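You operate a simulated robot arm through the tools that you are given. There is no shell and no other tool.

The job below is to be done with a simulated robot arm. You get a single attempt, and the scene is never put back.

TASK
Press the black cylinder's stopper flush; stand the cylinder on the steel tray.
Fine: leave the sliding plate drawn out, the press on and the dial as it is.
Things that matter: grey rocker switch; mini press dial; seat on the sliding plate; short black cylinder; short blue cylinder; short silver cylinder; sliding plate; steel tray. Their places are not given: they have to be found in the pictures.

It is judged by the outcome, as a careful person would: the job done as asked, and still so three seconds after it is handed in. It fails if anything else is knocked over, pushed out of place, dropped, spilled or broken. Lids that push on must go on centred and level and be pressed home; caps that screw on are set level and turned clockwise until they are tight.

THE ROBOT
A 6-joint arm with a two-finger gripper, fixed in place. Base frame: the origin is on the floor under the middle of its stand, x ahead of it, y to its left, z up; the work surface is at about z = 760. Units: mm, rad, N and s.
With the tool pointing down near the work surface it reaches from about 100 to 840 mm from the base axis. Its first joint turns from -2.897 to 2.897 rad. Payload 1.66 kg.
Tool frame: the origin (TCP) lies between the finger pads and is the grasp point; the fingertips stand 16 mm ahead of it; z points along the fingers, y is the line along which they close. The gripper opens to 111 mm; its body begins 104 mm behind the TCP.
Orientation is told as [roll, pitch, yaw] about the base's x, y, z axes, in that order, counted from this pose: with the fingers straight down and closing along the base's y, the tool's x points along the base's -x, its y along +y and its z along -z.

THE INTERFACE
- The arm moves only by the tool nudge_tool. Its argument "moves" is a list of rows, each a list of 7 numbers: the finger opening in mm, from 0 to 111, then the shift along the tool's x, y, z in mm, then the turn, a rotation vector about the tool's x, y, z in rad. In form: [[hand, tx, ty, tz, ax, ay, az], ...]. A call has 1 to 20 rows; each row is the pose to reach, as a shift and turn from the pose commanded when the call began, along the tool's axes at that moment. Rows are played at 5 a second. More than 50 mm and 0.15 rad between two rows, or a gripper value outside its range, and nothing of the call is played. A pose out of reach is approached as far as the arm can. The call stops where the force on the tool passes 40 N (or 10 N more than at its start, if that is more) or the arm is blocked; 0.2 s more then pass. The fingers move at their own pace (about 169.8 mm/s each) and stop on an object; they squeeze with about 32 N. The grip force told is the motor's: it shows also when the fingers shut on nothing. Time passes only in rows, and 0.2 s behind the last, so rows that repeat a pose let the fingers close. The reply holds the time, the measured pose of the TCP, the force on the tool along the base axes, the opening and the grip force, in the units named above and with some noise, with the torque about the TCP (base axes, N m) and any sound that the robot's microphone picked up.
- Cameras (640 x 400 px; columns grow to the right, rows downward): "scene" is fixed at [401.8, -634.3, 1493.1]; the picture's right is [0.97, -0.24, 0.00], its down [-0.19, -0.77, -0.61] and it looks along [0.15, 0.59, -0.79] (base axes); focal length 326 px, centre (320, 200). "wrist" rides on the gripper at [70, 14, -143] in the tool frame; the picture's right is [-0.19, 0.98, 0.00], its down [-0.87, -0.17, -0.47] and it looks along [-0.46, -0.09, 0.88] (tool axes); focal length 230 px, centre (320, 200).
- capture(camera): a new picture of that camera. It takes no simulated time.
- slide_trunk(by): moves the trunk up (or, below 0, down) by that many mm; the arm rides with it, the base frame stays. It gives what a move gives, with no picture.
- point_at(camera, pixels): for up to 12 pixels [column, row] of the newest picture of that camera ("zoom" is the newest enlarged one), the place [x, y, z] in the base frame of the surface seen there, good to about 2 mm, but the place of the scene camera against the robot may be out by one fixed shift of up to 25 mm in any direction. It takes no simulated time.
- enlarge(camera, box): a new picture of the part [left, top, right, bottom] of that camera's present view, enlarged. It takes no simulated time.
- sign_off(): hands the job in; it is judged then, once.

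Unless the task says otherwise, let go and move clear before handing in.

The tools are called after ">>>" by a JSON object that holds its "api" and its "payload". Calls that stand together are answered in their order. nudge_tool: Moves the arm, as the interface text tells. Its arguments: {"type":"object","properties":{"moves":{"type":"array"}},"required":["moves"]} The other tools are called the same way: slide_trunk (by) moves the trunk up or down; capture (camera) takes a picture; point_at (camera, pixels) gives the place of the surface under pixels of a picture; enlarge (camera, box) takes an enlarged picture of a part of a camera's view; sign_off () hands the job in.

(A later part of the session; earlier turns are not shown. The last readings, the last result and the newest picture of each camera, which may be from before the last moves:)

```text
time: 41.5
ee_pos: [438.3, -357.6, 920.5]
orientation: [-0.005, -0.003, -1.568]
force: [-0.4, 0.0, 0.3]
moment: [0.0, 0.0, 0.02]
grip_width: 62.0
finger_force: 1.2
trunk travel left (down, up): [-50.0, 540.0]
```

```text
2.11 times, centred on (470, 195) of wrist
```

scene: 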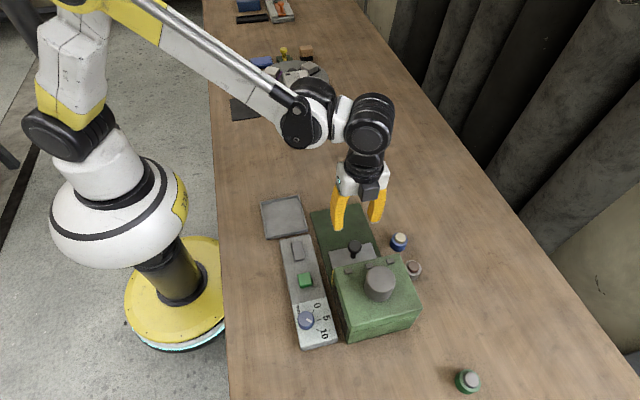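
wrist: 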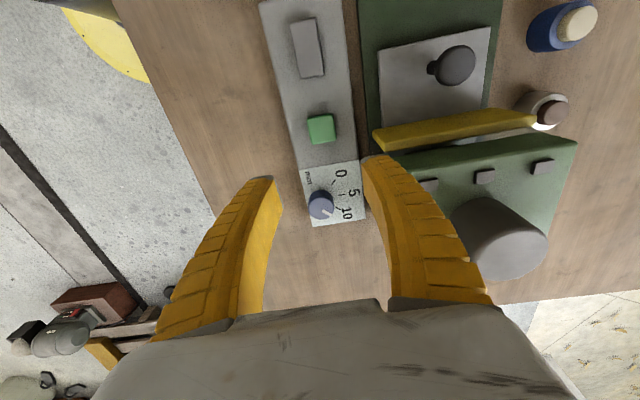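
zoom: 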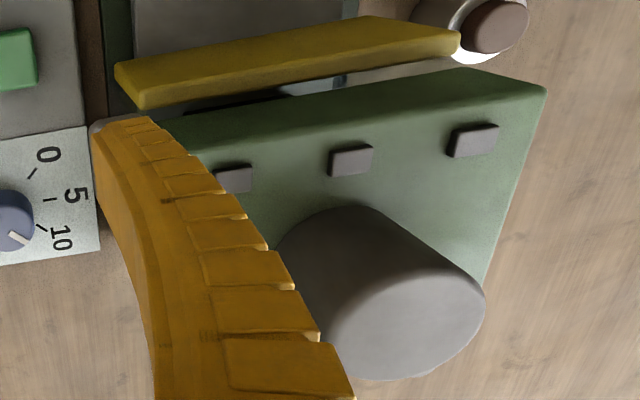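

The pointer (zoom 265,287→318,315) is nearly parallel to the 10 tick (340,268→367,284). I'll compute it from 3D points here.

>>> {"api": "enlarge", "payload": {"camera": "wrist", "box": [300, 160, 364, 230]}}

>>> {"api": "point_at", "payload": {"camera": "zoom", "pixels": [[268, 289], [280, 296], [295, 304], [312, 313], [186, 275], [330, 275], [258, 215], [258, 336], [342, 269], [350, 274], [358, 279], [366, 283]]}}

>>> {"api": "point_at", "payload": {"camera": "zoom", "pixels": [[360, 202], [370, 200], [380, 198], [390, 197], [319, 141], [325, 133], [331, 124], [337, 115], [262, 285], [316, 317], [320, 310], [270, 282]]}}

```text
5.71 times, centred on (332, 195) of wrist
```

zoom: 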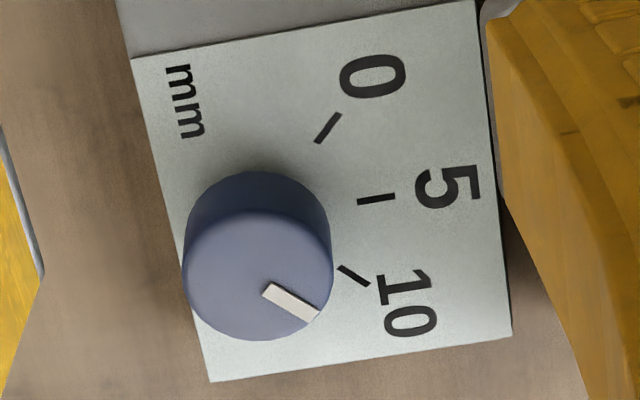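

```text
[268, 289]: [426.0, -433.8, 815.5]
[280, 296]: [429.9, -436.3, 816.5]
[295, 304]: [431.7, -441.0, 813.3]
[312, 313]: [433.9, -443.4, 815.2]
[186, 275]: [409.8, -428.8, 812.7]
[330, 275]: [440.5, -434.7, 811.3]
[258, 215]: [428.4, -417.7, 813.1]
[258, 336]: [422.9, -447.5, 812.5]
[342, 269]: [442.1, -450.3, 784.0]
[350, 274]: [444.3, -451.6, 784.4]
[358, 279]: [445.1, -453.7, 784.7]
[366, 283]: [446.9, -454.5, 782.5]
```

```text
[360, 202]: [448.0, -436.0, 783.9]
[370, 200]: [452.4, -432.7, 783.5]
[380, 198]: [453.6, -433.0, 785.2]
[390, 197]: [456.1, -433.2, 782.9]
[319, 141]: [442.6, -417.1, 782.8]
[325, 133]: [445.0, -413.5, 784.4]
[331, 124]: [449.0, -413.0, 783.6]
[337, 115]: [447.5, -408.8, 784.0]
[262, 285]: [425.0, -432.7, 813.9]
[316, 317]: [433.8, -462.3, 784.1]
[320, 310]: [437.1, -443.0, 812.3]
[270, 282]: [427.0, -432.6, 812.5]
```

The dial stands near 10 (≈9.7). Because I don't know whether "10 mm" means travel or recess below flush, the safe first setting is 0, so I'll move over the dial knob at (425.4, -432.5) to turn it.

>>> {"api": "nudge_tool", "payload": {"moves": [[60, -40, -6, 0, 0, 0, 0], [60, -77, -11.6, 0, 0, 0, 0], [60, -77, -11.6, 0, 0, 0, 0]]}}

>>> {"api": "nudge_tool", "payload": {"moves": [[60, 0, 0, 0, 0, 0, 0]]}}

>>> {"api": "nudge_tool", "payload": {"moves": [[60, 0, 0, 0, 0, 0, 0]]}}

>>> {"api": "capture", "payload": {"camera": "wrist"}}

```text
time: 42.3
ee_pos: [421.6, -435.9, 921.8]
orientation: [-0.005, -0.002, -1.567]
force: [0.0, -1.8, -0.4]
moment: [0.04, -0.01, -0.03]
grip_width: 61.9
finger_force: 0.9
trunk travel left (down, up): [-50.0, 540.0]
```

```text
time: 42.7
ee_pos: [422.9, -434.6, 921.6]
orientation: [-0.005, -0.002, -1.567]
force: [-0.2, -0.1, 0.7]
moment: [0.0, -0.01, -0.01]
grip_width: 62.0
finger_force: 1.0
trunk travel left (down, up): [-50.0, 540.0]
```

```text
time: 43.1
ee_pos: [422.1, -434.9, 922.0]
orientation: [-0.006, -0.003, -1.567]
force: [0.3, 0.3, -0.1]
moment: [0.02, 0.02, -0.04]
grip_width: 61.8
finger_force: 1.1
trunk travel left (down, up): [-50.0, 540.0]
```

```text
taken
```

wrist: 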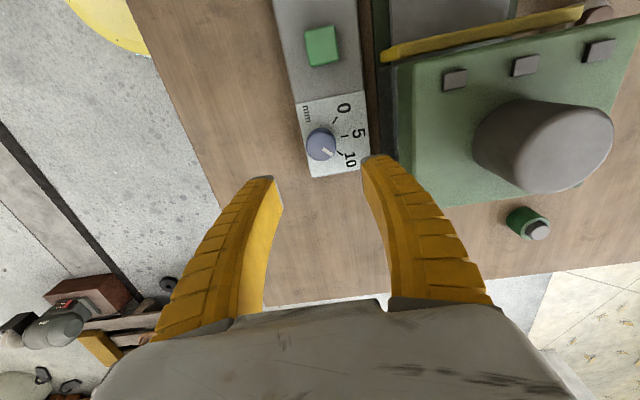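

Averaged readings put the TCP at (422.2, -435.1, 921.8). I'll correct by about 3 mm, descend around the knob to TCP z≈805 and look before closing.

>>> {"api": "nudge_tool", "payload": {"moves": [[60, 2.6, 3.2, 0, 0.0025, 0.005, 0], [60, 2.6, 3.2, 45, 0.0025, 0.005, 0], [60, 2.6, 3.2, 85, 0.0025, 0.005, 0], [60, 2.6, 3.2, 105, 0.0025, 0.005, 0], [60, 2.6, 3.2, 116, 0.0025, 0.005, 0], [60, 2.6, 3.2, 116, 0.0025, 0.005, 0]]}}

>>> {"api": "capture", "payload": {"camera": "wrist"}}

>>> {"api": "enlarge", "payload": {"camera": "scene", "box": [270, 270, 360, 360]}}

```text
time: 44.5
ee_pos: [426.3, -430.5, 805.2]
orientation: [-0.007, 0.002, -1.569]
force: [-0.4, 0.0, -0.6]
moment: [0.0, 0.02, 0.02]
grip_width: 61.9
finger_force: 1.8
trunk travel left (down, up): [-50.0, 540.0]
```

```text
taken
```

wrist: 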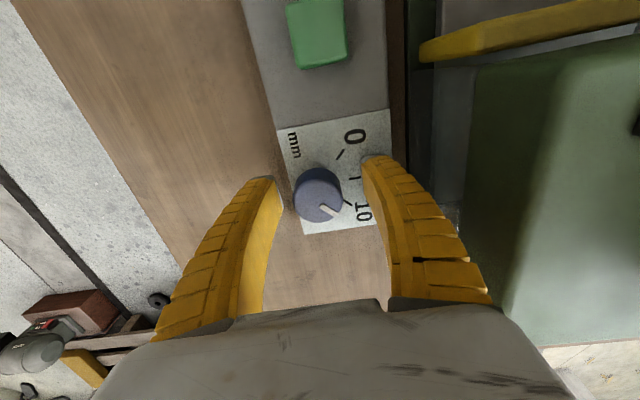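

```text
4.44 times, centred on (315, 315) of scene
```

zoom: 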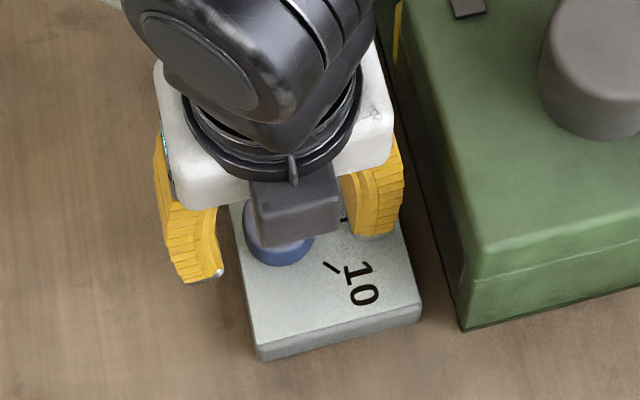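

The fingers straddle the dial knob (wrist 318,195) evenly. Closing on it.

>>> {"api": "nudge_tool", "payload": {"moves": [[45, 0, 0, 0, 0, 0, 0], [36, 0, 0, 0, 0, 0, 0], [30, 0, 0, 0, 0, 0, 0], [24, 0, 0, 0, 0, 0, 0], [15, 0, 0, 0, 0, 0, 0], [15, 0, 0, 0, 0, 0, 0]]}}

>>> {"api": "capture", "payload": {"camera": "wrist"}}

```text
time: 45.9
ee_pos: [424.8, -431.9, 806.2]
orientation: [-0.007, 0.002, -1.567]
force: [-18.0, -5.9, 2.8]
moment: [-0.84, 0.15, -0.02]
grip_width: 29.0
finger_force: 33.8
trunk travel left (down, up): [-50.0, 540.0]
```

```text
taken
```

wrist: 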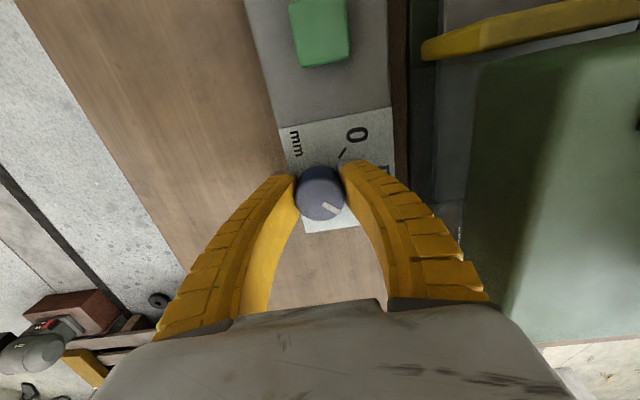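

Knob gripped at 29 mm. I'll relieve the side load slightly and turn it counter-clockwise (seen from above) by 0.5 rad first, then check that the pointer follows.

>>> {"api": "nudge_tool", "payload": {"moves": [[15, 0, -0.6, 0, 0, 0, 0], [15, 0, -0.6, 0, 0, 0, -0.1], [15, 0, -0.6, 0, 0, 0, -0.2], [15, 0, -0.6, 0, 0, 0, -0.3], [15, 0, -0.6, 0, 0, 0, -0.4], [15, 0, -0.6, 0, 0, 0, -0.5], [15, 0, -0.6, 0, 0, 0, -0.5]]}}

>>> {"api": "capture", "payload": {"camera": "wrist"}}

>>> {"api": "enlarge", "payload": {"camera": "wrist", "box": [270, 140, 370, 240]}}

```text
time: 47.5
ee_pos: [424.1, -430.7, 804.4]
orientation: [-0.005, 0.004, -1.066]
force: [-21.0, -16.8, 17.0]
moment: [-0.26, 0.18, 0.0]
grip_width: 29.1
finger_force: 34.0
trunk travel left (down, up): [-50.0, 540.0]
```

```text
taken
```

wrist: 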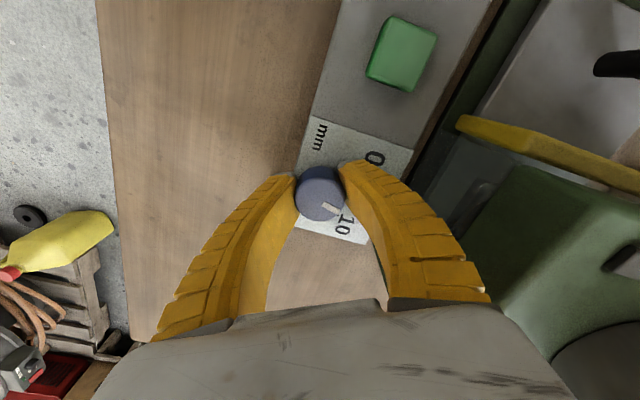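

```text
4.00 times, centred on (320, 190) of wrist
```

zoom: 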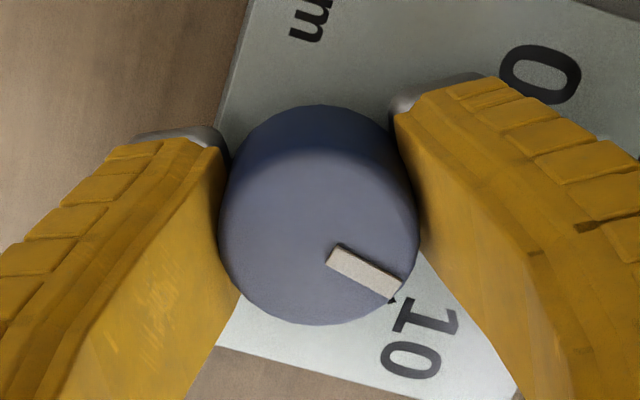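

The pointer follows the gripper: it is now about 30° from the 10 tick (≈6.7 mm). I'll shift slightly to relieve lateral force and keep turning another 1.0 rad.

>>> {"api": "nudge_tool", "payload": {"moves": [[15, 0, -0.9, -0.5, 0, 0, 0], [15, 0, -0.9, -0.5, 0, 0, -0.1], [15, 0, -0.9, -0.5, 0, 0, -0.2], [15, 0, -0.9, -0.5, 0, 0, -0.3], [15, 0, -0.9, -0.5, 0, 0, -0.4], [15, 0, -0.9, -0.5, 0, 0, -0.5], [15, 0, -0.9, -0.5, 0, 0, -0.6], [15, 0, -0.9, -0.5, 0, 0, -0.7], [15, 0, -0.9, -0.5, 0, 0, -0.8], [15, 0, -0.9, -0.5, 0, 0, -0.9], [15, 0, -0.9, -0.5, 0, 0, -1.0], [15, 0, -0.9, -0.5, 0, 0, -1.0]]}}

>>> {"api": "capture", "payload": {"camera": "wrist"}}

>>> {"api": "enlarge", "payload": {"camera": "wrist", "box": [270, 140, 370, 240]}}

```text
time: 50.1
ee_pos: [424.9, -431.3, 805.0]
orientation: [0.002, 0.008, -0.066]
force: [-23.5, -12.3, 0.4]
moment: [-0.14, 0.43, -0.55]
grip_width: 26.8
finger_force: 34.8
trunk travel left (down, up): [-50.0, 540.0]
```

```text
taken
```

wrist: 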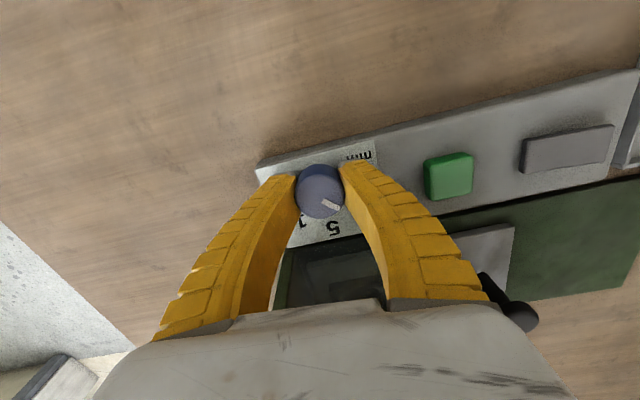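

```text
4.00 times, centred on (320, 190) of wrist
```

zoom: 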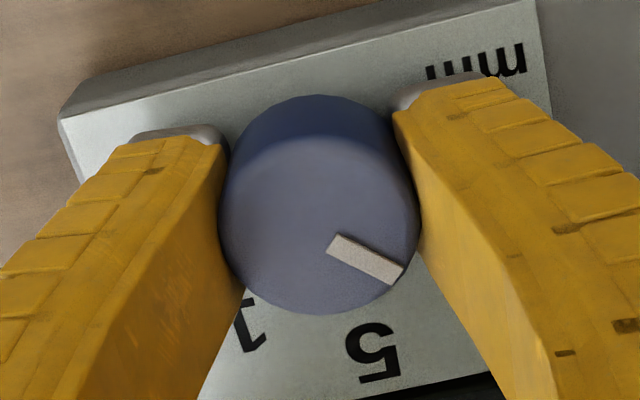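

Pointer kept pace with the gripper; 1.5 rad turned in total and a torque of -0.55 N·m appeared, suggesting the 0 end stop. I'll nudge 0.05 rad more to see, then release.

>>> {"api": "nudge_tool", "payload": {"moves": [[15, 0.4, -0.4, 0, 0, 0, -0.03], [15, 0.4, -0.4, 0, 0, 0, -0.06], [15, 0.4, -0.4, 0, 0, 0, -0.06]]}}

```text
time: 50.9
ee_pos: [425.5, -431.9, 807.3]
orientation: [0.002, 0.01, -0.007]
force: [-19.6, -16.3, 2.7]
moment: [-0.13, 0.32, -0.41]
grip_width: 26.1
finger_force: 34.0
trunk travel left (down, up): [-50.0, 540.0]
```

Now release the knob, rise, and read the dial.

>>> {"api": "nudge_tool", "payload": {"moves": [[35, 0, 0, 0, 0, 0, 0], [50, 0, 0, 0, 0, 0, 0], [60, 0, 0, -20, 0, 0, 0], [60, 0, 0, -60, 0, 0, 0], [60, 30, 0, -90, 0, 0, 0], [60, 60, 0, -120, 0, 0, 0]]}}

>>> {"api": "capture", "payload": {"camera": "wrist"}}

>>> {"api": "enlarge", "payload": {"camera": "scene", "box": [280, 290, 344, 350]}}

```text
time: 52.3
ee_pos: [367.3, -428.4, 925.1]
orientation: [0.001, 0.008, -0.007]
force: [0.8, 0.6, -0.5]
moment: [-0.01, 0.0, -0.01]
grip_width: 61.9
finger_force: 1.5
trunk travel left (down, up): [-50.0, 540.0]
```

```text
taken
```

wrist: 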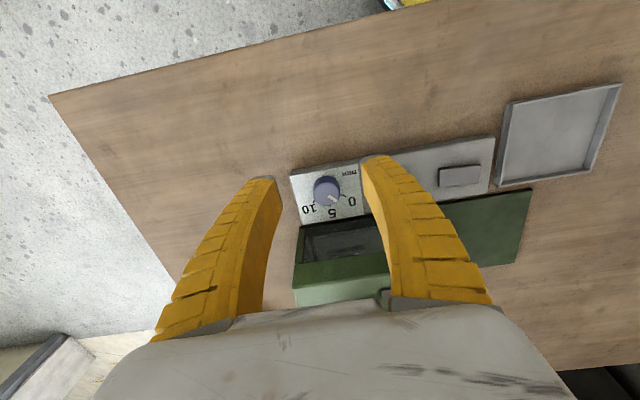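

```text
6.67 times, centred on (312, 320) of scene
```

zoom: 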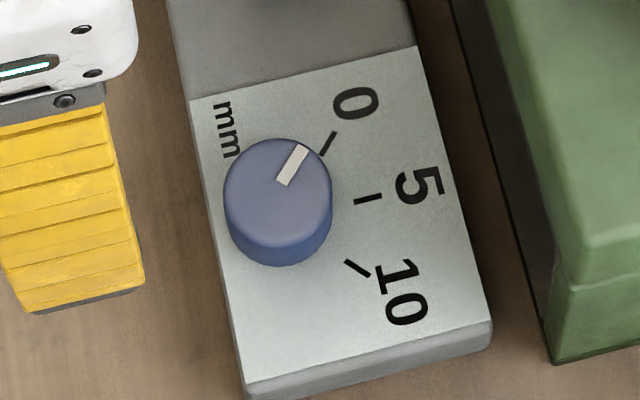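

The dial now reads 0 (pointer at zoom 282,182→302,147, along the 0 tick). Next I close the fingers and position over the green button at (440.5, -340).

>>> {"api": "nudge_tool", "payload": {"moves": [[30, -25, 30, 0, 0, 0, 0], [0, -50, 60, 0, 0, 0, 0], [0, -74, 91, 0, 0, -0.008, 0], [0, -74, 91, 45, 0, -0.008, 0], [0, -74, 91, 88, 0, -0.008, 0], [0, -74, 91, 88, 0, -0.008, 0]]}}

>>> {"api": "capture", "payload": {"camera": "wrist"}}

>>> {"api": "enlarge", "payload": {"camera": "scene", "box": [260, 230, 340, 310]}}

```text
time: 53.7
ee_pos: [443.3, -340.3, 835.1]
orientation: [0.002, -0.001, -0.008]
force: [0.0, -0.1, -0.9]
moment: [0.01, 0.01, 0.03]
grip_width: 0.0
finger_force: 28.4
trunk travel left (down, up): [-50.0, 540.0]
```

```text
taken
```

wrist: 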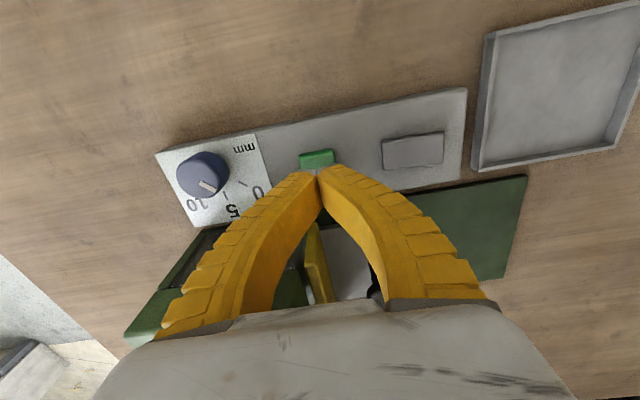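

```text
5.00 times, centred on (300, 270) of scene
```

zoom: 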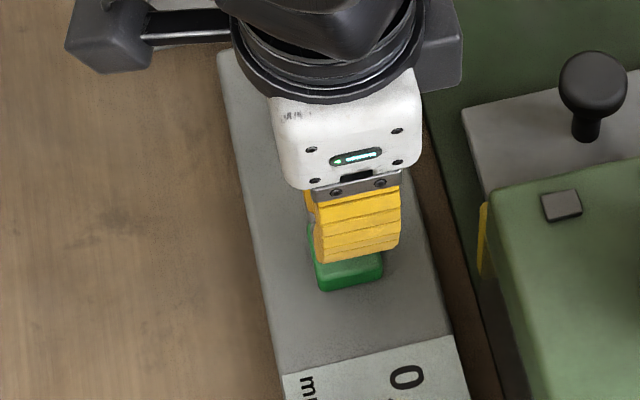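

The fingertips are above the green button. I'll press it down a few millimetres and release, listening for a sound.

>>> {"api": "nudge_tool", "payload": {"moves": [[0, 1, 0, 12, 0, 0, 0], [0, 1, 0, 17, 0, 0, 0], [0, 1, 0, 20, 0, 0, 0], [0, 1, 0, 22, 0, 0, 0], [0, 1, 0, 24, 0, 0, 0], [0, 1, 0, 26, 0, 0, 0]]}}

>>> {"api": "enlarge", "payload": {"camera": "scene", "box": [330, 230, 430, 320]}}

```text
time: 55.1
ee_pos: [440.8, -340.7, 811.5]
orientation: [0.002, 0.0, -0.007]
force: [0.3, -1.1, 1.1]
moment: [0.0, 0.02, -0.01]
grip_width: 6.2
finger_force: 28.8
trunk travel left (down, up): [-50.0, 540.0]
```

```text
4.44 times, centred on (380, 275) of scene
```

zoom: 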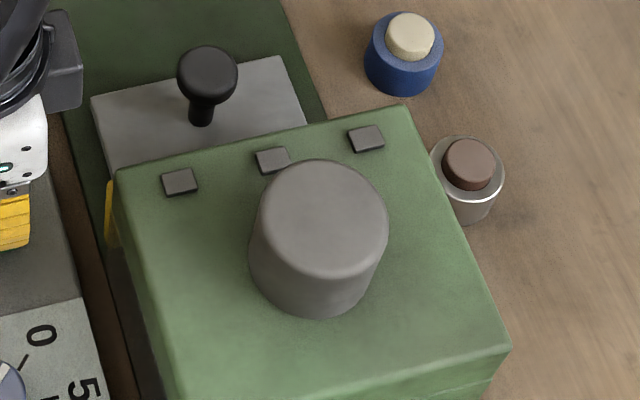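

Tip is at ~795 with little force and no visible reaction yet. I'll press a bit deeper.

>>> {"api": "nudge_tool", "payload": {"moves": [[0, 0, 0, 1.5, 0, 0, 0], [0, 0, 0, 3, 0, 0, 0], [0, 0, 0, 4.5, 0, 0, 0], [0, 0, 0, 6, 0, 0, 0], [0, 0, 0, 7, 0, 0, 0]]}}

>>> {"api": "enlarge", "payload": {"camera": "scene", "box": [330, 230, 430, 320]}}

>>> {"api": "capture", "payload": {"camera": "wrist"}}

```text
time: 56.3
ee_pos: [439.5, -341.6, 804.2]
orientation: [0.002, -0.001, -0.006]
force: [-3.5, -2.3, 8.1]
moment: [-0.02, 0.02, -0.01]
grip_width: 6.1
finger_force: 28.8
trunk travel left (down, up): [-50.0, 540.0]
heard: click
```

```text
4.44 times, centred on (380, 275) of scene
```

zoom: 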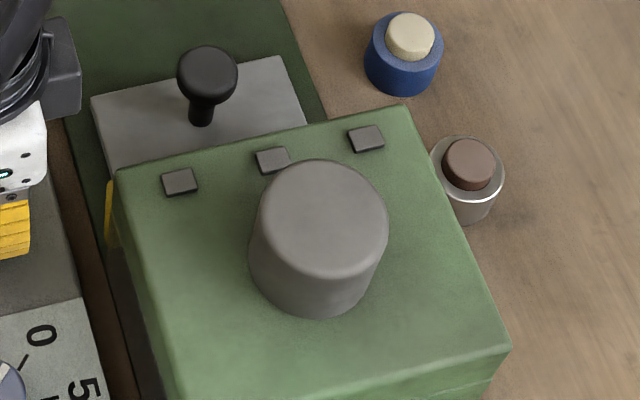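

```text
taken
```

wrist: 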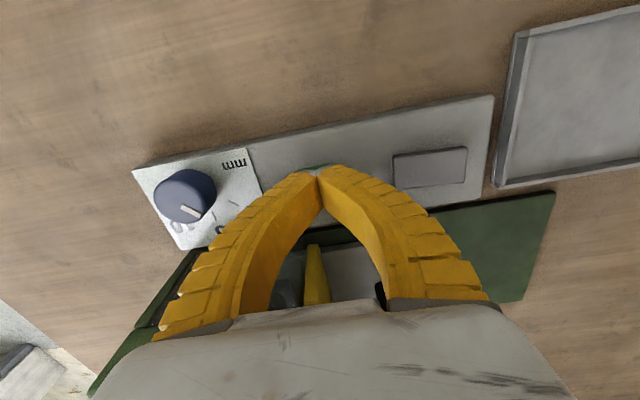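

A click was heard as the button bottomed (8 N), but nothing else yet. I'll lift off and wait a second to listen.

>>> {"api": "nudge_tool", "payload": {"moves": [[0, 0, 0, -10, 0, 0, 0], [0, 0, 0, -25, 0, 0, 0], [0, 0, 0, -40, 0, 0, 0], [0, 0, 0, -40, 0, 0, 0], [0, 0, 0, -40, 0, 0, 0], [0, 0, 0, -40, 0, 0, 0], [0, 0, 0, -40, 0, 0, 0], [0, 0, 0, -40, 0, 0, 0]]}}

>>> {"api": "capture", "payload": {"camera": "scene"}}

>>> {"api": "enlarge", "payload": {"camera": "scene", "box": [330, 230, 430, 320]}}

```text
time: 58.1
ee_pos: [440.7, -341.6, 844.5]
orientation: [0.002, 0.001, -0.008]
force: [0.9, 0.6, -0.7]
moment: [0.02, -0.04, 0.03]
grip_width: 0.1
finger_force: 28.5
trunk travel left (down, up): [-50.0, 540.0]
```

```text
taken
```

scene: 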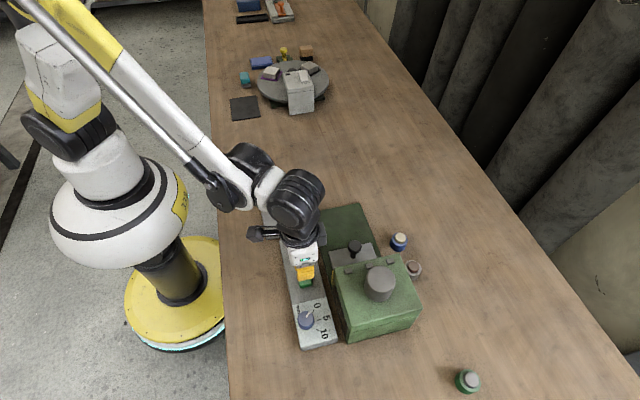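

```text
4.44 times, centred on (380, 275) of scene
```

zoom: 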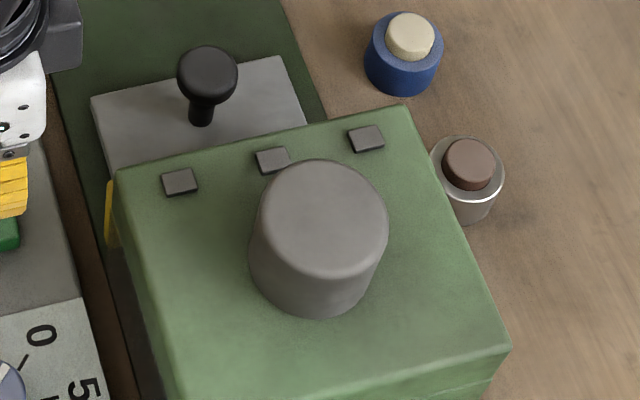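

Only the click, no motor sound or lamp. I'll check the rocker's actual tilt by measuring its surface.

>>> {"api": "enlarge", "payload": {"camera": "wrist", "box": [370, 120, 460, 180]}}

>>> {"api": "capture", "payload": {"camera": "wrist"}}

```text
6.67 times, centred on (415, 150) of wrist
```

zoom: 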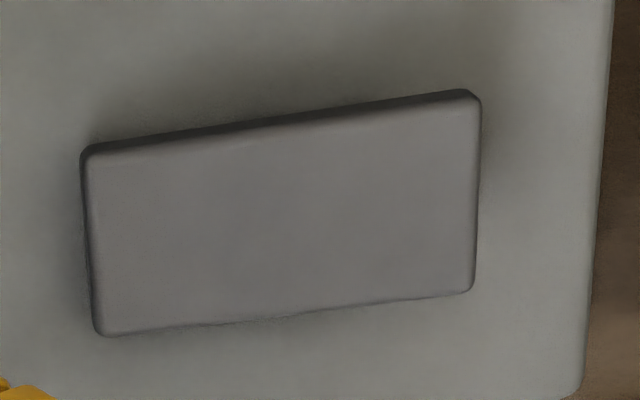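

```text
taken
```

wrist: 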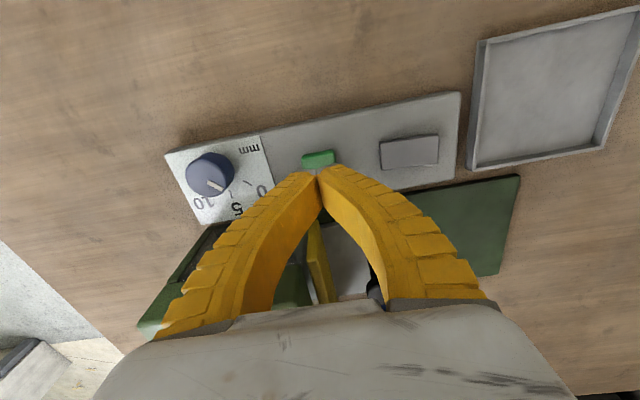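

>>> {"api": "enlarge", "payload": {"camera": "wrist", "box": [370, 120, 460, 180]}}

>>> {"api": "point_at", "payload": {"camera": "zoom", "pixels": [[110, 170], [110, 240], [110, 310], [180, 230], [250, 220], [320, 210], [390, 200], [455, 130], [455, 190], [455, 260], [285, 215], [560, 200]]}}

>>> {"api": "enlarge", "payload": {"camera": "wrist", "box": [170, 130, 290, 230]}}

```text
6.67 times, centred on (415, 150) of wrist
```

zoom: 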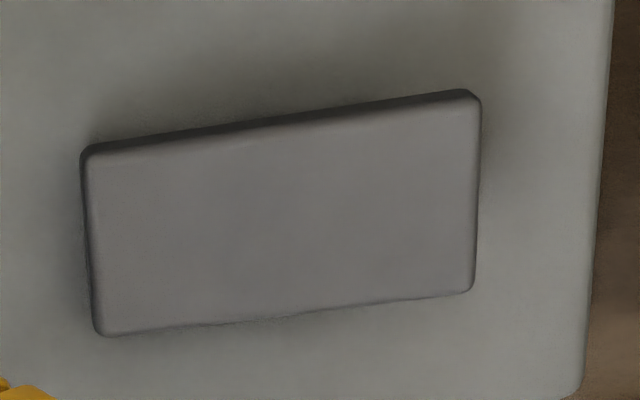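

```text
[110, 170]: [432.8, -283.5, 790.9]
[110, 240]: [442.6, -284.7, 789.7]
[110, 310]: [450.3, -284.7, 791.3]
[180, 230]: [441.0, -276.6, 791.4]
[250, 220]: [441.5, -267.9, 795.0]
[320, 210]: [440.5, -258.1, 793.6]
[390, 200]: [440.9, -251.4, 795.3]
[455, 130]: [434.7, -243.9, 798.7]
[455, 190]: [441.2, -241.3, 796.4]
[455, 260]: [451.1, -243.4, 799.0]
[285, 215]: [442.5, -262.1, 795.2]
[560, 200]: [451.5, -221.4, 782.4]
```

```text
4.00 times, centred on (230, 180) of wrist
```

zoom: 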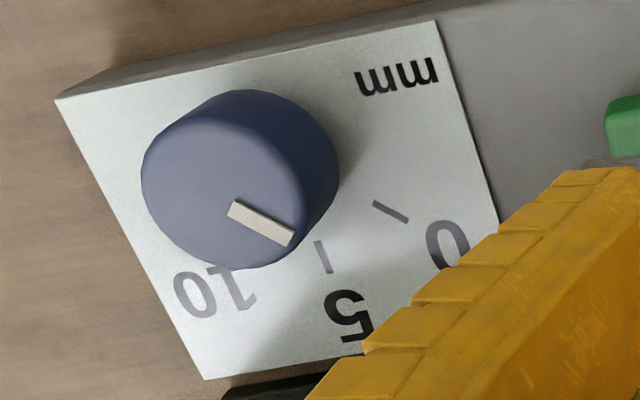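

The rocker is fully flipped (−y end 790.5, +y end 798) and the dial pointer is parallel to the 0 tick. I'd like to see the stopper through the housing's -x side opening, so I'll back the camera off to that side.

>>> {"api": "nudge_tool", "payload": {"moves": [[0, 0, 0, -40, 0, 0, 0], [30, 35, -25, -50, 0, 0, 0], [70, 70, -50, -50, 0, 0, 0], [110, 105, -75, -50, 0, 0, 0], [110, 130, -90, -50, 0, 0, 0]]}}

>>> {"api": "capture", "payload": {"camera": "wrist"}}

>>> {"api": "enlarge", "payload": {"camera": "wrist", "box": [260, 190, 420, 310]}}

```text
time: 59.3
ee_pos: [306.4, -431.0, 894.5]
orientation: [0.0, -0.001, -0.007]
force: [0.0, -0.1, -0.3]
moment: [-0.02, -0.01, 0.02]
grip_width: 110.0
finger_force: 0.1
trunk travel left (down, up): [-50.0, 540.0]
```

```text
taken
```

wrist: 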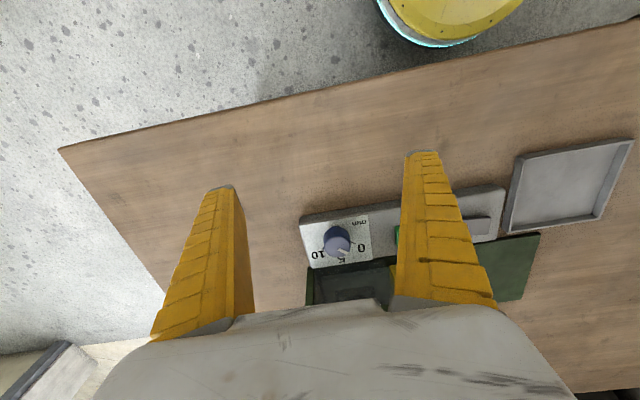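

```text
3.33 times, centred on (340, 250) of wrist
```

zoom: 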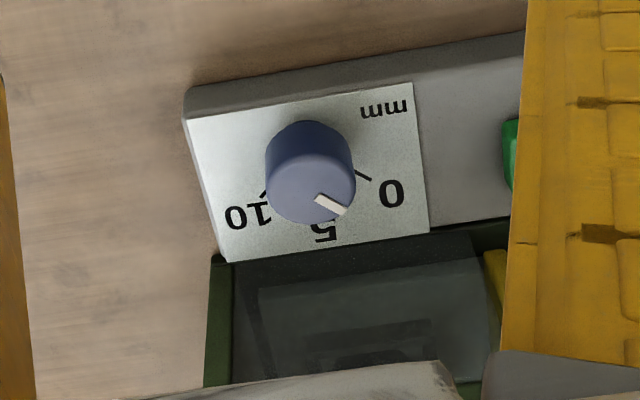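

There is a transparent side window on the housing showing the seat inside (zoom 340,330), partly hidden by the hand. I'll tilt the tool forward so the camera looks more horizontally through that window.

>>> {"api": "nudge_tool", "payload": {"moves": [[110, -18, 2, 2, 0, -0.14, 0], [110, -36, 4, 5, 0, -0.28, 0], [110, -54, 5, 8, 0, -0.42, 0], [110, -72, 6, 11, 0, -0.56, 0], [110, -85, 7, 12, 0, -0.7, 0], [110, -85, 7, 12, 0, -0.7, 0]]}}

>>> {"api": "capture", "payload": {"camera": "wrist"}}

>>> {"api": "enlarge", "payload": {"camera": "wrist", "box": [220, 170, 420, 310]}}

```text
time: 60.7
ee_pos: [395.8, -422.5, 882.5]
orientation: [0.002, -0.701, -0.009]
force: [-0.5, -0.7, -0.2]
moment: [0.0, -0.03, 0.04]
grip_width: 110.1
finger_force: 0.1
trunk travel left (down, up): [-50.0, 540.0]
```

```text
taken
```

wrist: 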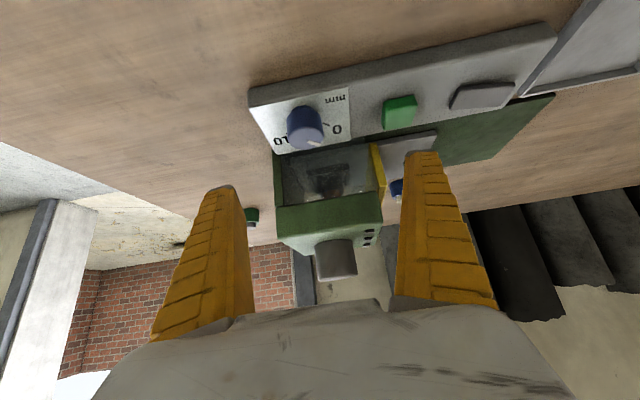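

```text
2.86 times, centred on (320, 240) of wrist
```

zoom: 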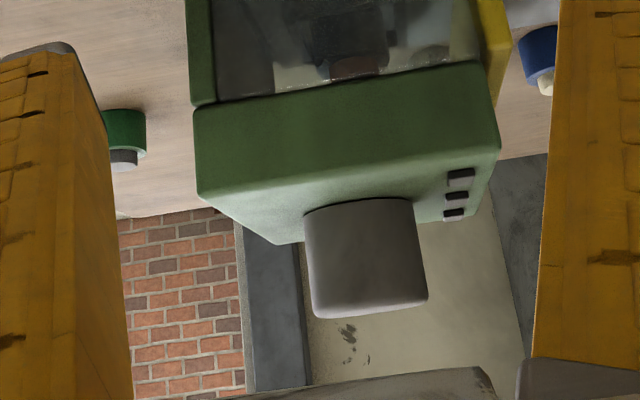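

The window is now in view (wrist 325,175); I'll zoom there to see the cylinder inside.

>>> {"api": "enlarge", "payload": {"camera": "wrist", "box": [270, 135, 390, 215]}}

>>> {"api": "enlarge", "payload": {"camera": "wrist", "box": [300, 150, 364, 206]}}

```text
5.00 times, centred on (330, 175) of wrist
```

zoom: 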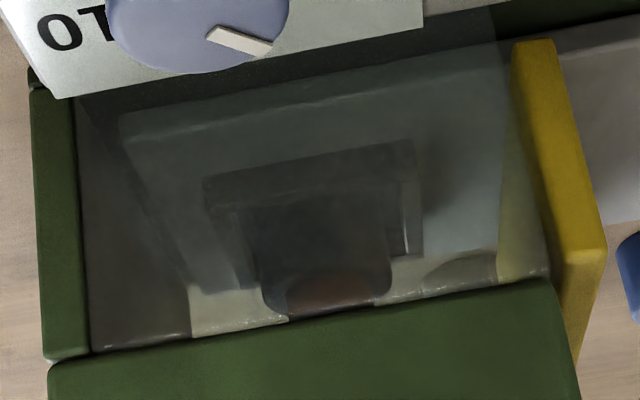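

```text
7.14 times, centred on (332, 178) of wrist
```

zoom: 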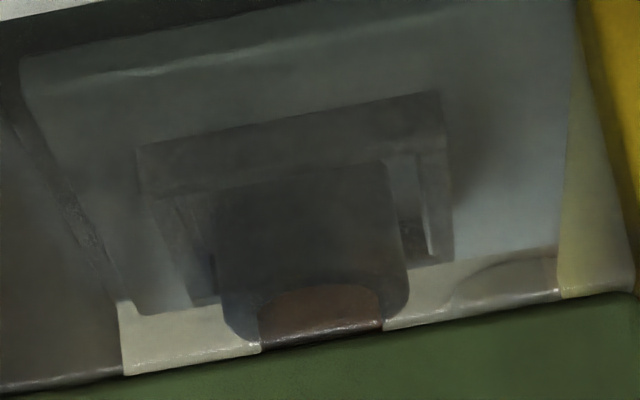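

Through the window the black cylinder and its stopper are visible and the stopper still appears proud, so nothing was pressed. I'll straighten the tool, then test the other rocker position while the dial is safely at 0.

>>> {"api": "nudge_tool", "payload": {"moves": [[110, -4, 0, -5, 0, 0.14, 0], [110, -8, 0, -10, 0, 0.28, 0], [80, -12, 0, -15, 0, 0.42, 0], [40, -16, 0, -20, 0, 0.56, 0], [0, -19.3, 0, -23, 0, 0.7, 0], [0, -19.3, 0, -23, 0, 0.7, 0]]}}

>>> {"api": "nudge_tool", "payload": {"moves": [[0, -20, 45, 0, 0, 0, 0], [0, -40, 90, 0, 0, 0, 0], [0, -44, 135, 0, 0, 0, 0], [0, -44, 178, 0, 0, 0, 0], [0, -44, 178, 0, 0, 0, 0]]}}

>>> {"api": "capture", "payload": {"camera": "wrist"}}

```text
time: 62.1
ee_pos: [393.9, -422.6, 912.4]
orientation: [0.002, 0.002, -0.007]
force: [0.1, -0.8, 0.1]
moment: [-0.01, 0.03, 0.0]
grip_width: 0.0
finger_force: 28.5
trunk travel left (down, up): [-50.0, 540.0]
```

```text
time: 63.3
ee_pos: [437.5, -243.7, 911.5]
orientation: [0.002, 0.001, -0.007]
force: [-0.1, 0.9, 0.9]
moment: [-0.01, 0.01, 0.02]
grip_width: 0.2
finger_force: 28.4
trunk travel left (down, up): [-50.0, 540.0]
```

```text
taken
```

wrist: 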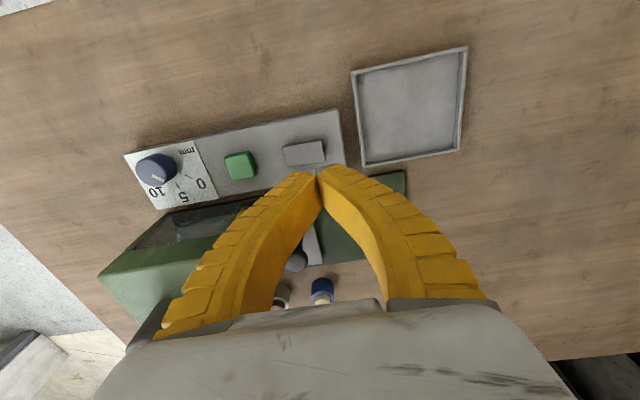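

Positioned over the rocker's +y end (438, -244), which is now the raised one. Pressing it down gently.

>>> {"api": "nudge_tool", "payload": {"moves": [[0, 0, -2, 45, 0, 0, 0], [0, 0, -2, 85, 0, 0, 0], [0, 0, -2, 95, 0, 0, 0], [0, 0, -2, 99, 0, 0, 0], [0, 0, -2, 102, 0, 0, 0], [0, 0, -2, 105, 0, 0, 0], [0, 0, -2, 105, 0, 0, 0]]}}

>>> {"api": "nudge_tool", "payload": {"moves": [[0, 0, 0, -20, 0, 0, 0], [0, 0, 0, -40, 0, 0, 0], [0, 0, 0, -40, 0, 0, 0], [0, 0, 0, -40, 0, 0, 0]]}}

>>> {"api": "capture", "payload": {"camera": "wrist"}}

>>> {"api": "enlarge", "payload": {"camera": "scene", "box": [270, 210, 430, 350]}}

```text
time: 64.9
ee_pos: [439.5, -246.6, 805.9]
orientation: [0.0, -0.001, -0.004]
force: [3.2, 0.4, 9.3]
moment: [-0.09, -0.04, 0.02]
grip_width: 0.1
finger_force: 28.9
trunk travel left (down, up): [-50.0, 540.0]
```

```text
time: 65.9
ee_pos: [438.3, -247.6, 848.6]
orientation: [0.002, 0.001, -0.008]
force: [0.7, -0.3, 0.7]
moment: [0.02, 0.01, 0.01]
grip_width: 0.3
finger_force: 28.2
trunk travel left (down, up): [-50.0, 540.0]
```

```text
taken
```

wrist: 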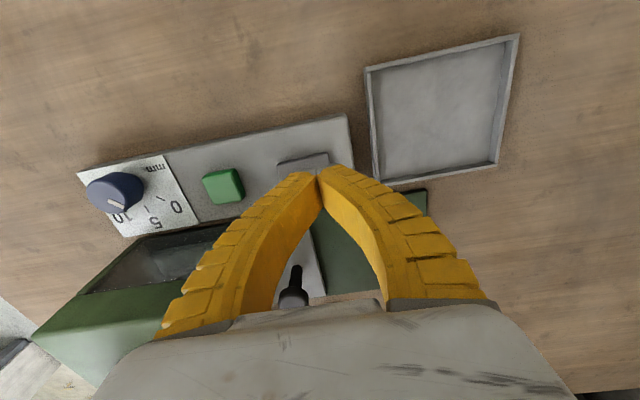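

```text
2.86 times, centred on (350, 280) of scene
```

zoom: 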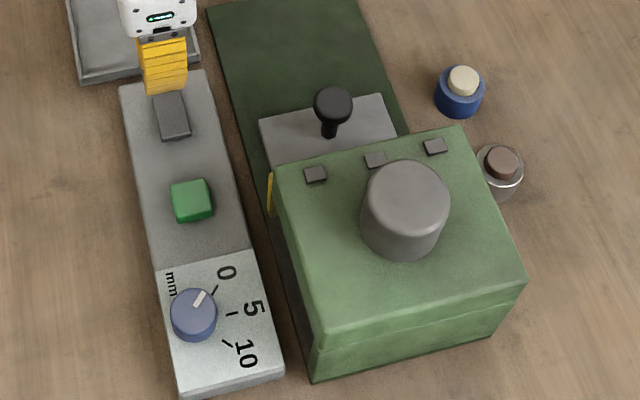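

The rocker is back in its original position; lamps still unchanged. Now I press the green button again with dial 0.

>>> {"api": "nudge_tool", "payload": {"moves": [[0, -2, -45, 0, 0, 0, 0], [0, -2, -93, 0, 0, 0, 0], [0, -2, -93, 25, 0, 0, 0], [0, -2, -93, 33, 0, 0, 0], [0, -2, -93, 37, 0, 0, 0], [0, -2, -93, 40, 0, 0, 0], [0, -2, -93, 42, 0, 0, 0], [0, -2, -93, 44, 0, 0, 0], [0, -2, -93, 45, 0, 0, 0]]}}

>>> {"api": "nudge_tool", "payload": {"moves": [[0, 0, 0, -15, 0, 0, 0], [0, 0, 0, -30, 0, 0, 0], [0, 0, 0, -45, 0, 0, 0], [0, 0, 0, -45, 0, 0, 0], [0, 0, 0, -45, 0, 0, 0], [0, 0, 0, -45, 0, 0, 0], [0, 0, 0, -45, 0, 0, 0]]}}

>>> {"api": "enlarge", "payload": {"camera": "scene", "box": [270, 210, 430, 350]}}

```text
time: 67.9
ee_pos: [440.2, -339.9, 803.3]
orientation: [0.002, -0.002, -0.007]
force: [2.5, 1.9, 12.7]
moment: [-0.01, -0.01, 0.03]
grip_width: 6.2
finger_force: 29.1
trunk travel left (down, up): [-50.0, 540.0]
heard: click
```

```text
time: 69.5
ee_pos: [439.2, -342.9, 846.6]
orientation: [0.003, -0.001, -0.008]
force: [0.0, -0.8, -0.3]
moment: [0.0, 0.02, 0.01]
grip_width: 0.2
finger_force: 28.0
trunk travel left (down, up): [-50.0, 540.0]
```

```text
2.86 times, centred on (350, 280) of scene
```

zoom: 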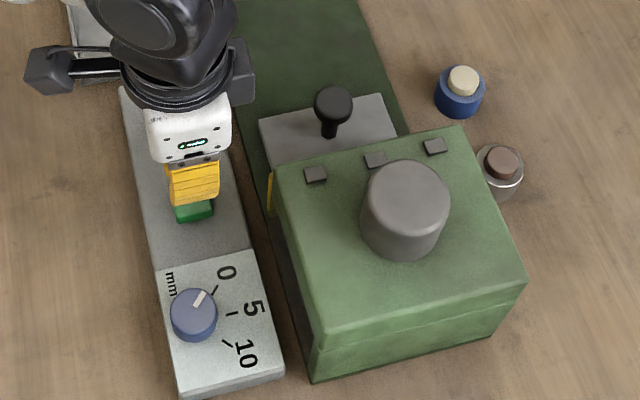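

Again only a click in either rocker position at dial 0, with lamps grey. Before changing anything, I want a lower look through the side window to check that the cylinder is really under the ram.

>>> {"api": "nudge_tool", "payload": {"moves": [[0, 0, 0, -40, 0, 0, 0], [40, 25, -45, -55, 0, 0, 0], [80, 53, -88, -55, 0, 0, 0], [110, 53, -91, -50, 0, -0.14, 0], [110, 53, -91, -45, 0, -0.28, 0], [110, 53, -91, -40, 0, -0.42, 0], [110, 53, -91, -35, 0, -0.56, 0], [110, 53, -91, -30, 0, -0.7, 0], [110, 53, -91, -25, 0, -0.82, 0], [110, 53, -91, -20, 0, -0.95, 0], [110, 53, -91, -20, 0, -0.95, 0]]}}

>>> {"api": "capture", "payload": {"camera": "wrist"}}

>>> {"api": "enlarge", "payload": {"camera": "wrist", "box": [260, 150, 400, 270]}}

```text
refused: row 2 steps farther than a row can; nothing moved
```

```text
taken
```

wrist: 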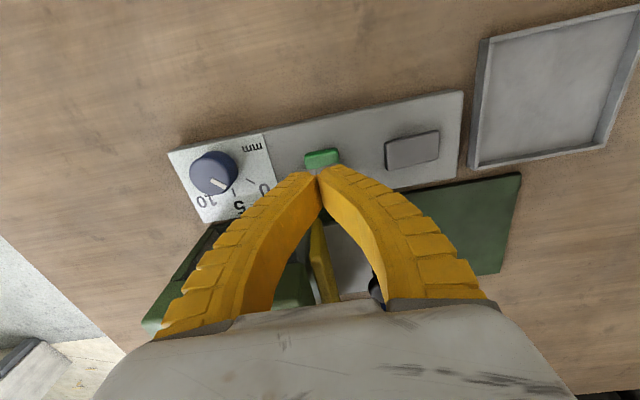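

```text
3.33 times, centred on (330, 210) of wrist
```

zoom: 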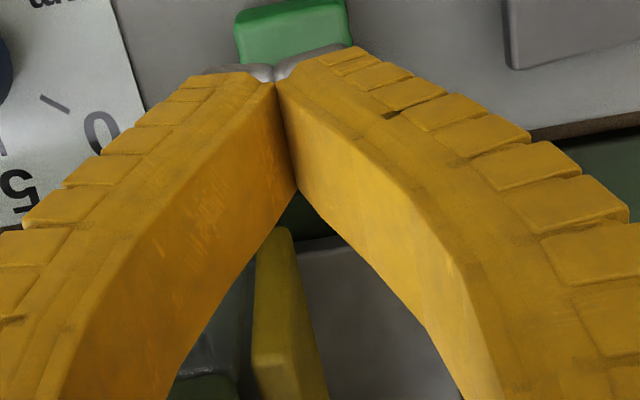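

One step was slightly too long; retrying with smaller steps.

>>> {"api": "nudge_tool", "payload": {"moves": [[0, 0, 0, -40, 0, 0, 0], [40, 18, -30, -50, 0, 0, 0], [80, 36, -60, -50, 0, 0, 0], [110, 53, -90, -50, 0, 0, 0], [110, 53, -91, -48, 0, -0.14, 0], [110, 53, -91, -45, 0, -0.28, 0], [110, 53, -91, -40, 0, -0.42, 0], [110, 53, -91, -35, 0, -0.56, 0], [110, 53, -91, -30, 0, -0.7, 0], [110, 53, -91, -25, 0, -0.82, 0], [110, 53, -91, -20, 0, -0.95, 0], [110, 53, -91, -20, 0, -0.95, 0]]}}

>>> {"api": "capture", "payload": {"camera": "wrist"}}

>>> {"api": "enlarge", "payload": {"camera": "wrist", "box": [260, 150, 400, 270]}}

```text
time: 72.1
ee_pos: [386.2, -430.6, 868.8]
orientation: [0.004, -0.953, -0.012]
force: [1.1, -0.2, 0.2]
moment: [0.01, -0.05, 0.05]
grip_width: 110.2
finger_force: 0.1
trunk travel left (down, up): [-50.0, 540.0]
```

```text
taken
```

wrist: 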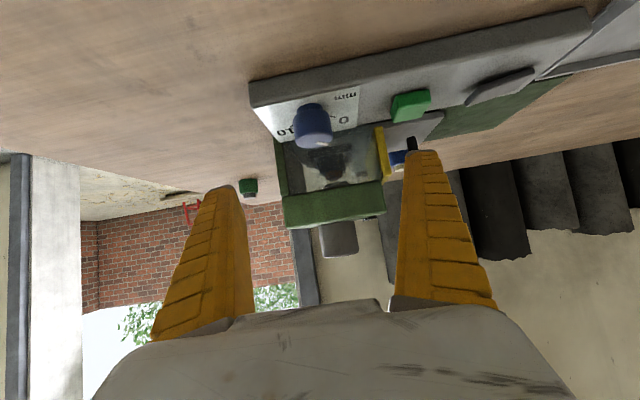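

```text
3.33 times, centred on (330, 210) of wrist
```

zoom: 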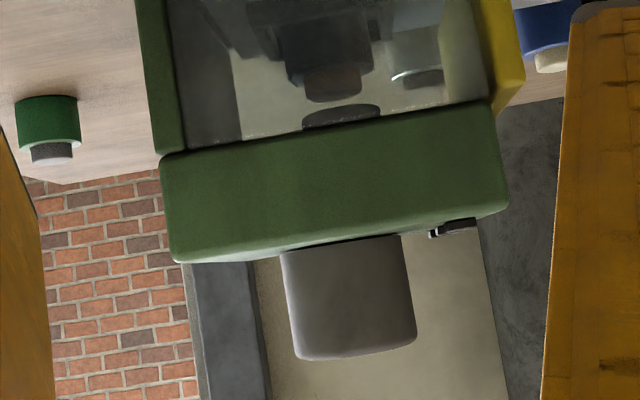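

Now I can see the cylinder, its stopper, and the ram foot through the window; zooming in.

>>> {"api": "enlarge", "payload": {"camera": "wrist", "box": [290, 135, 370, 195]}}

>>> {"api": "enlarge", "payload": {"camera": "wrist", "box": [310, 145, 350, 190]}}

```text
6.67 times, centred on (330, 165) of wrist
```

zoom: 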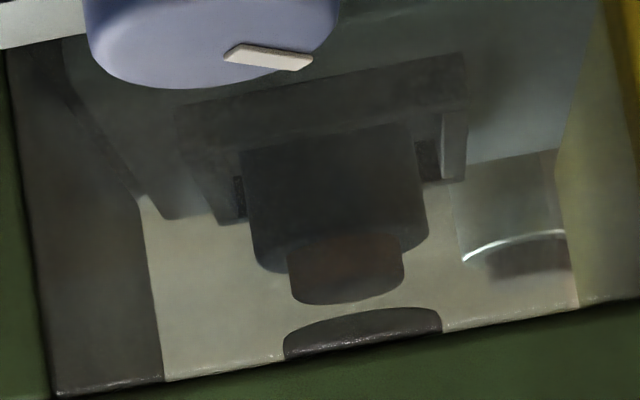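

```text
8.89 times, centred on (330, 168) of wrist
```

zoom: 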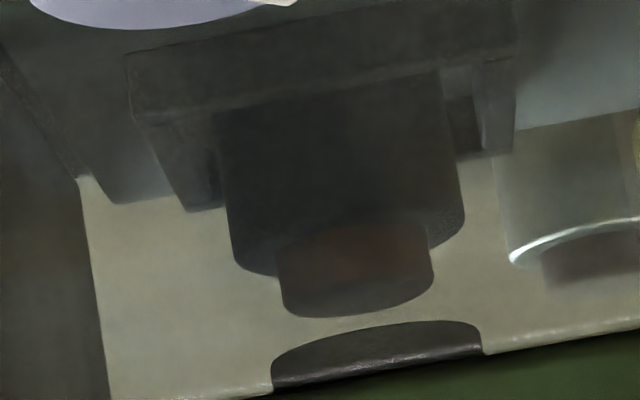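

Through the window: stopper still fully proud, and the ram foot sits centred just above it, so the plate is home and dial 0 simply gives no travel. I'll set the dial to about 7 (leaving stopper proud under either reading of the scale) and try again; first straighten up and go above the dial.

>>> {"api": "nudge_tool", "payload": {"moves": [[110, -9, 0, 0.4, 0, 0.14, 0], [110, -18, 0, 0.8, 0, 0.28, 0], [100, -27, 0, 1.2, 0, 0.42, 0], [90, -36, 0, 1.5, 0, 0.56, 0], [80, -45, 0, 1.9, 0, 0.7, 0], [70, -54, 0, 2.3, 0, 0.82, 0], [60, -63.3, 0, 2.6, 0, 0.95, 0], [60, -63.3, 0, 2.6, 0, 0.95, 0]]}}

>>> {"api": "nudge_tool", "payload": {"moves": [[60, 0, 0, 0, 0, 0, 0]]}}

>>> {"api": "nudge_tool", "payload": {"moves": [[60, 0, 0, 0, 0, 0, 0]]}}

>>> {"api": "capture", "payload": {"camera": "wrist"}}

```text
time: 73.9
ee_pos: [427.1, -430.4, 918.3]
orientation: [0.001, 0.001, -0.006]
force: [-0.8, -0.2, -0.3]
moment: [0.03, -0.01, -0.01]
grip_width: 61.8
finger_force: 1.7
trunk travel left (down, up): [-50.0, 540.0]
```

```text
time: 74.3
ee_pos: [425.3, -430.7, 919.8]
orientation: [0.002, 0.001, -0.007]
force: [-0.4, 0.6, -0.3]
moment: [0.0, 0.02, -0.04]
grip_width: 61.8
finger_force: 1.4
trunk travel left (down, up): [-50.0, 540.0]
```

```text
time: 74.7
ee_pos: [426.7, -430.5, 918.7]
orientation: [0.002, 0.0, -0.007]
force: [0.3, 0.8, 0.2]
moment: [0.0, 0.0, 0.0]
grip_width: 62.0
finger_force: 1.3
trunk travel left (down, up): [-50.0, 540.0]
```

```text
taken
```

wrist: 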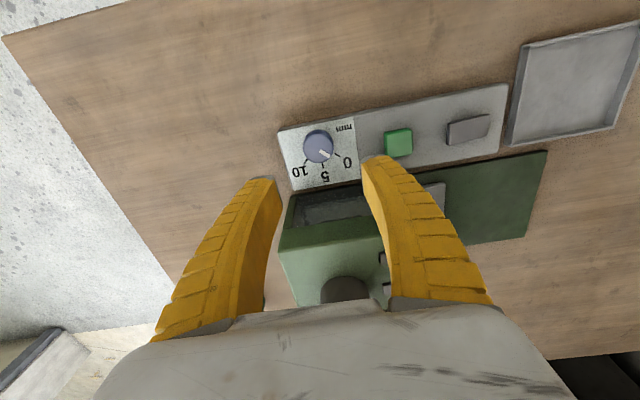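

TCP averages (426.4, -430.5, 918.9). I'll shift about 2–3 mm toward the knob axis (≈424.2, -433.5), descend around it and close.

>>> {"api": "nudge_tool", "payload": {"moves": [[60, 2.2, -3, 45, 0, 0, 0], [60, 2.2, -3, 85, 0, 0, 0], [60, 2.2, -3, 105, 0, 0, 0], [60, 2.2, -3, 113, 0, 0, 0], [45, 2.2, -3, 113, 0, 0, 0], [36, 2.2, -3, 113, 0, 0, 0], [30, 2.2, -3, 113, 0, 0, 0], [24, 2.2, -3, 113, 0, 0, 0], [15, 2.2, -3, 113, 0, 0, 0], [15, 2.2, -3, 113, 0, 0, 0]]}}

>>> {"api": "capture", "payload": {"camera": "wrist"}}

```text
time: 76.9
ee_pos: [424.8, -432.4, 804.3]
orientation: [0.0, 0.001, -0.007]
force: [-0.2, 5.2, 4.1]
moment: [0.08, 0.69, -0.04]
grip_width: 28.9
finger_force: 34.1
trunk travel left (down, up): [-50.0, 540.0]
```

```text
taken
```

wrist: 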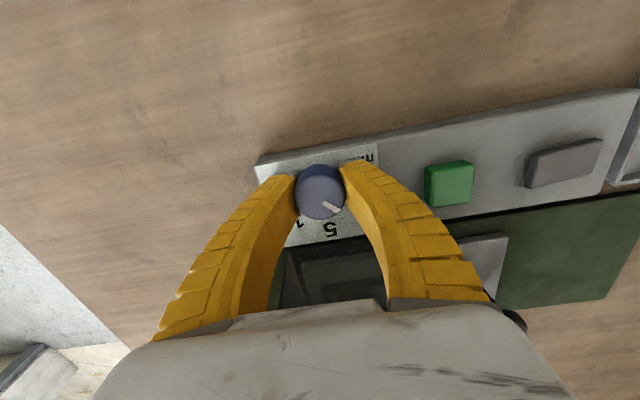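

Gripped with small side forces. I'll turn the dial clockwise by 1.10 rad (0 → about 7).

>>> {"api": "nudge_tool", "payload": {"moves": [[15, 0, 0, 0, 0, 0, 0.1], [15, 0, 0, 0, 0, 0, 0.2], [15, 0, 0, 0, 0, 0, 0.3], [15, 0, 0, 0, 0, 0, 0.4], [15, 0, 0, 0, 0, 0, 0.5], [15, 0, 0, 0, 0, 0, 0.6], [15, 0, 0, 0, 0, 0, 0.7], [15, 0, 0, 0, 0, 0, 0.8], [15, 0, 0, 0, 0, 0, 0.9], [15, 0, 0, 0, 0, 0, 1.0], [15, 0, 0, 0, 0, 0, 1.1], [15, 0, 0, 0, 0, 0, 1.1]]}}

>>> {"api": "nudge_tool", "payload": {"moves": [[35, 0, 0, 0, 0, 0, 0], [50, 0, 0, 0, 0, 0, 0], [60, 0, 0, -20, 0, 0, 0], [60, 0, 0, -60, 0, 0, 0], [60, 0, 0, -100, 0, 0, 0]]}}

>>> {"api": "capture", "payload": {"camera": "wrist"}}

>>> {"api": "enlarge", "payload": {"camera": "scene", "box": [280, 290, 344, 350]}}

```text
time: 79.5
ee_pos: [422.8, -433.1, 805.4]
orientation: [0.002, 0.003, -1.11]
force: [26.9, 13.7, 8.0]
moment: [0.14, -0.24, -0.01]
grip_width: 26.9
finger_force: 34.1
trunk travel left (down, up): [-50.0, 540.0]
```

```text
time: 80.7
ee_pos: [420.3, -432.0, 904.2]
orientation: [0.001, 0.002, -1.107]
force: [0.8, 0.0, -0.5]
moment: [0.02, 0.01, 0.01]
grip_width: 62.2
finger_force: 1.0
trunk travel left (down, up): [-50.0, 540.0]
```

```text
taken
```

wrist: 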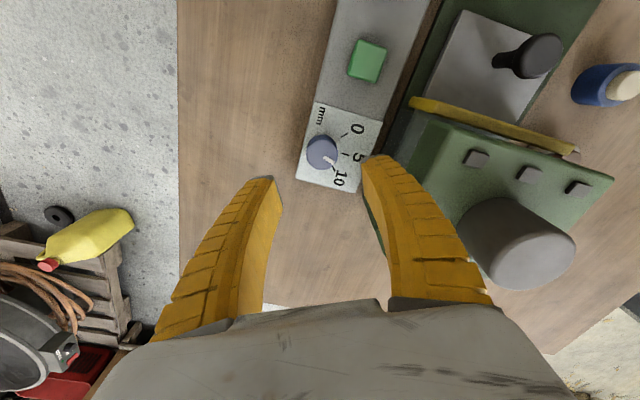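

```text
6.67 times, centred on (312, 320) of scene
```

zoom: 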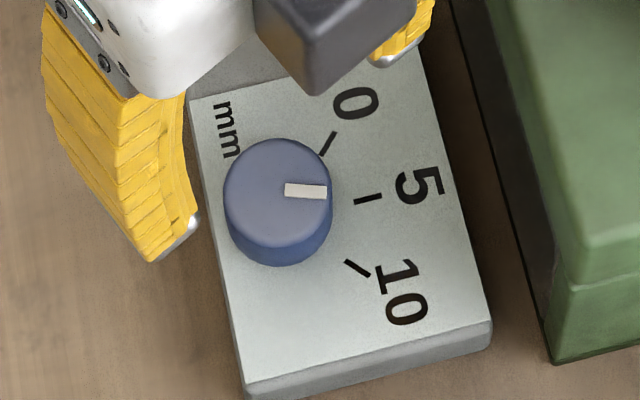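

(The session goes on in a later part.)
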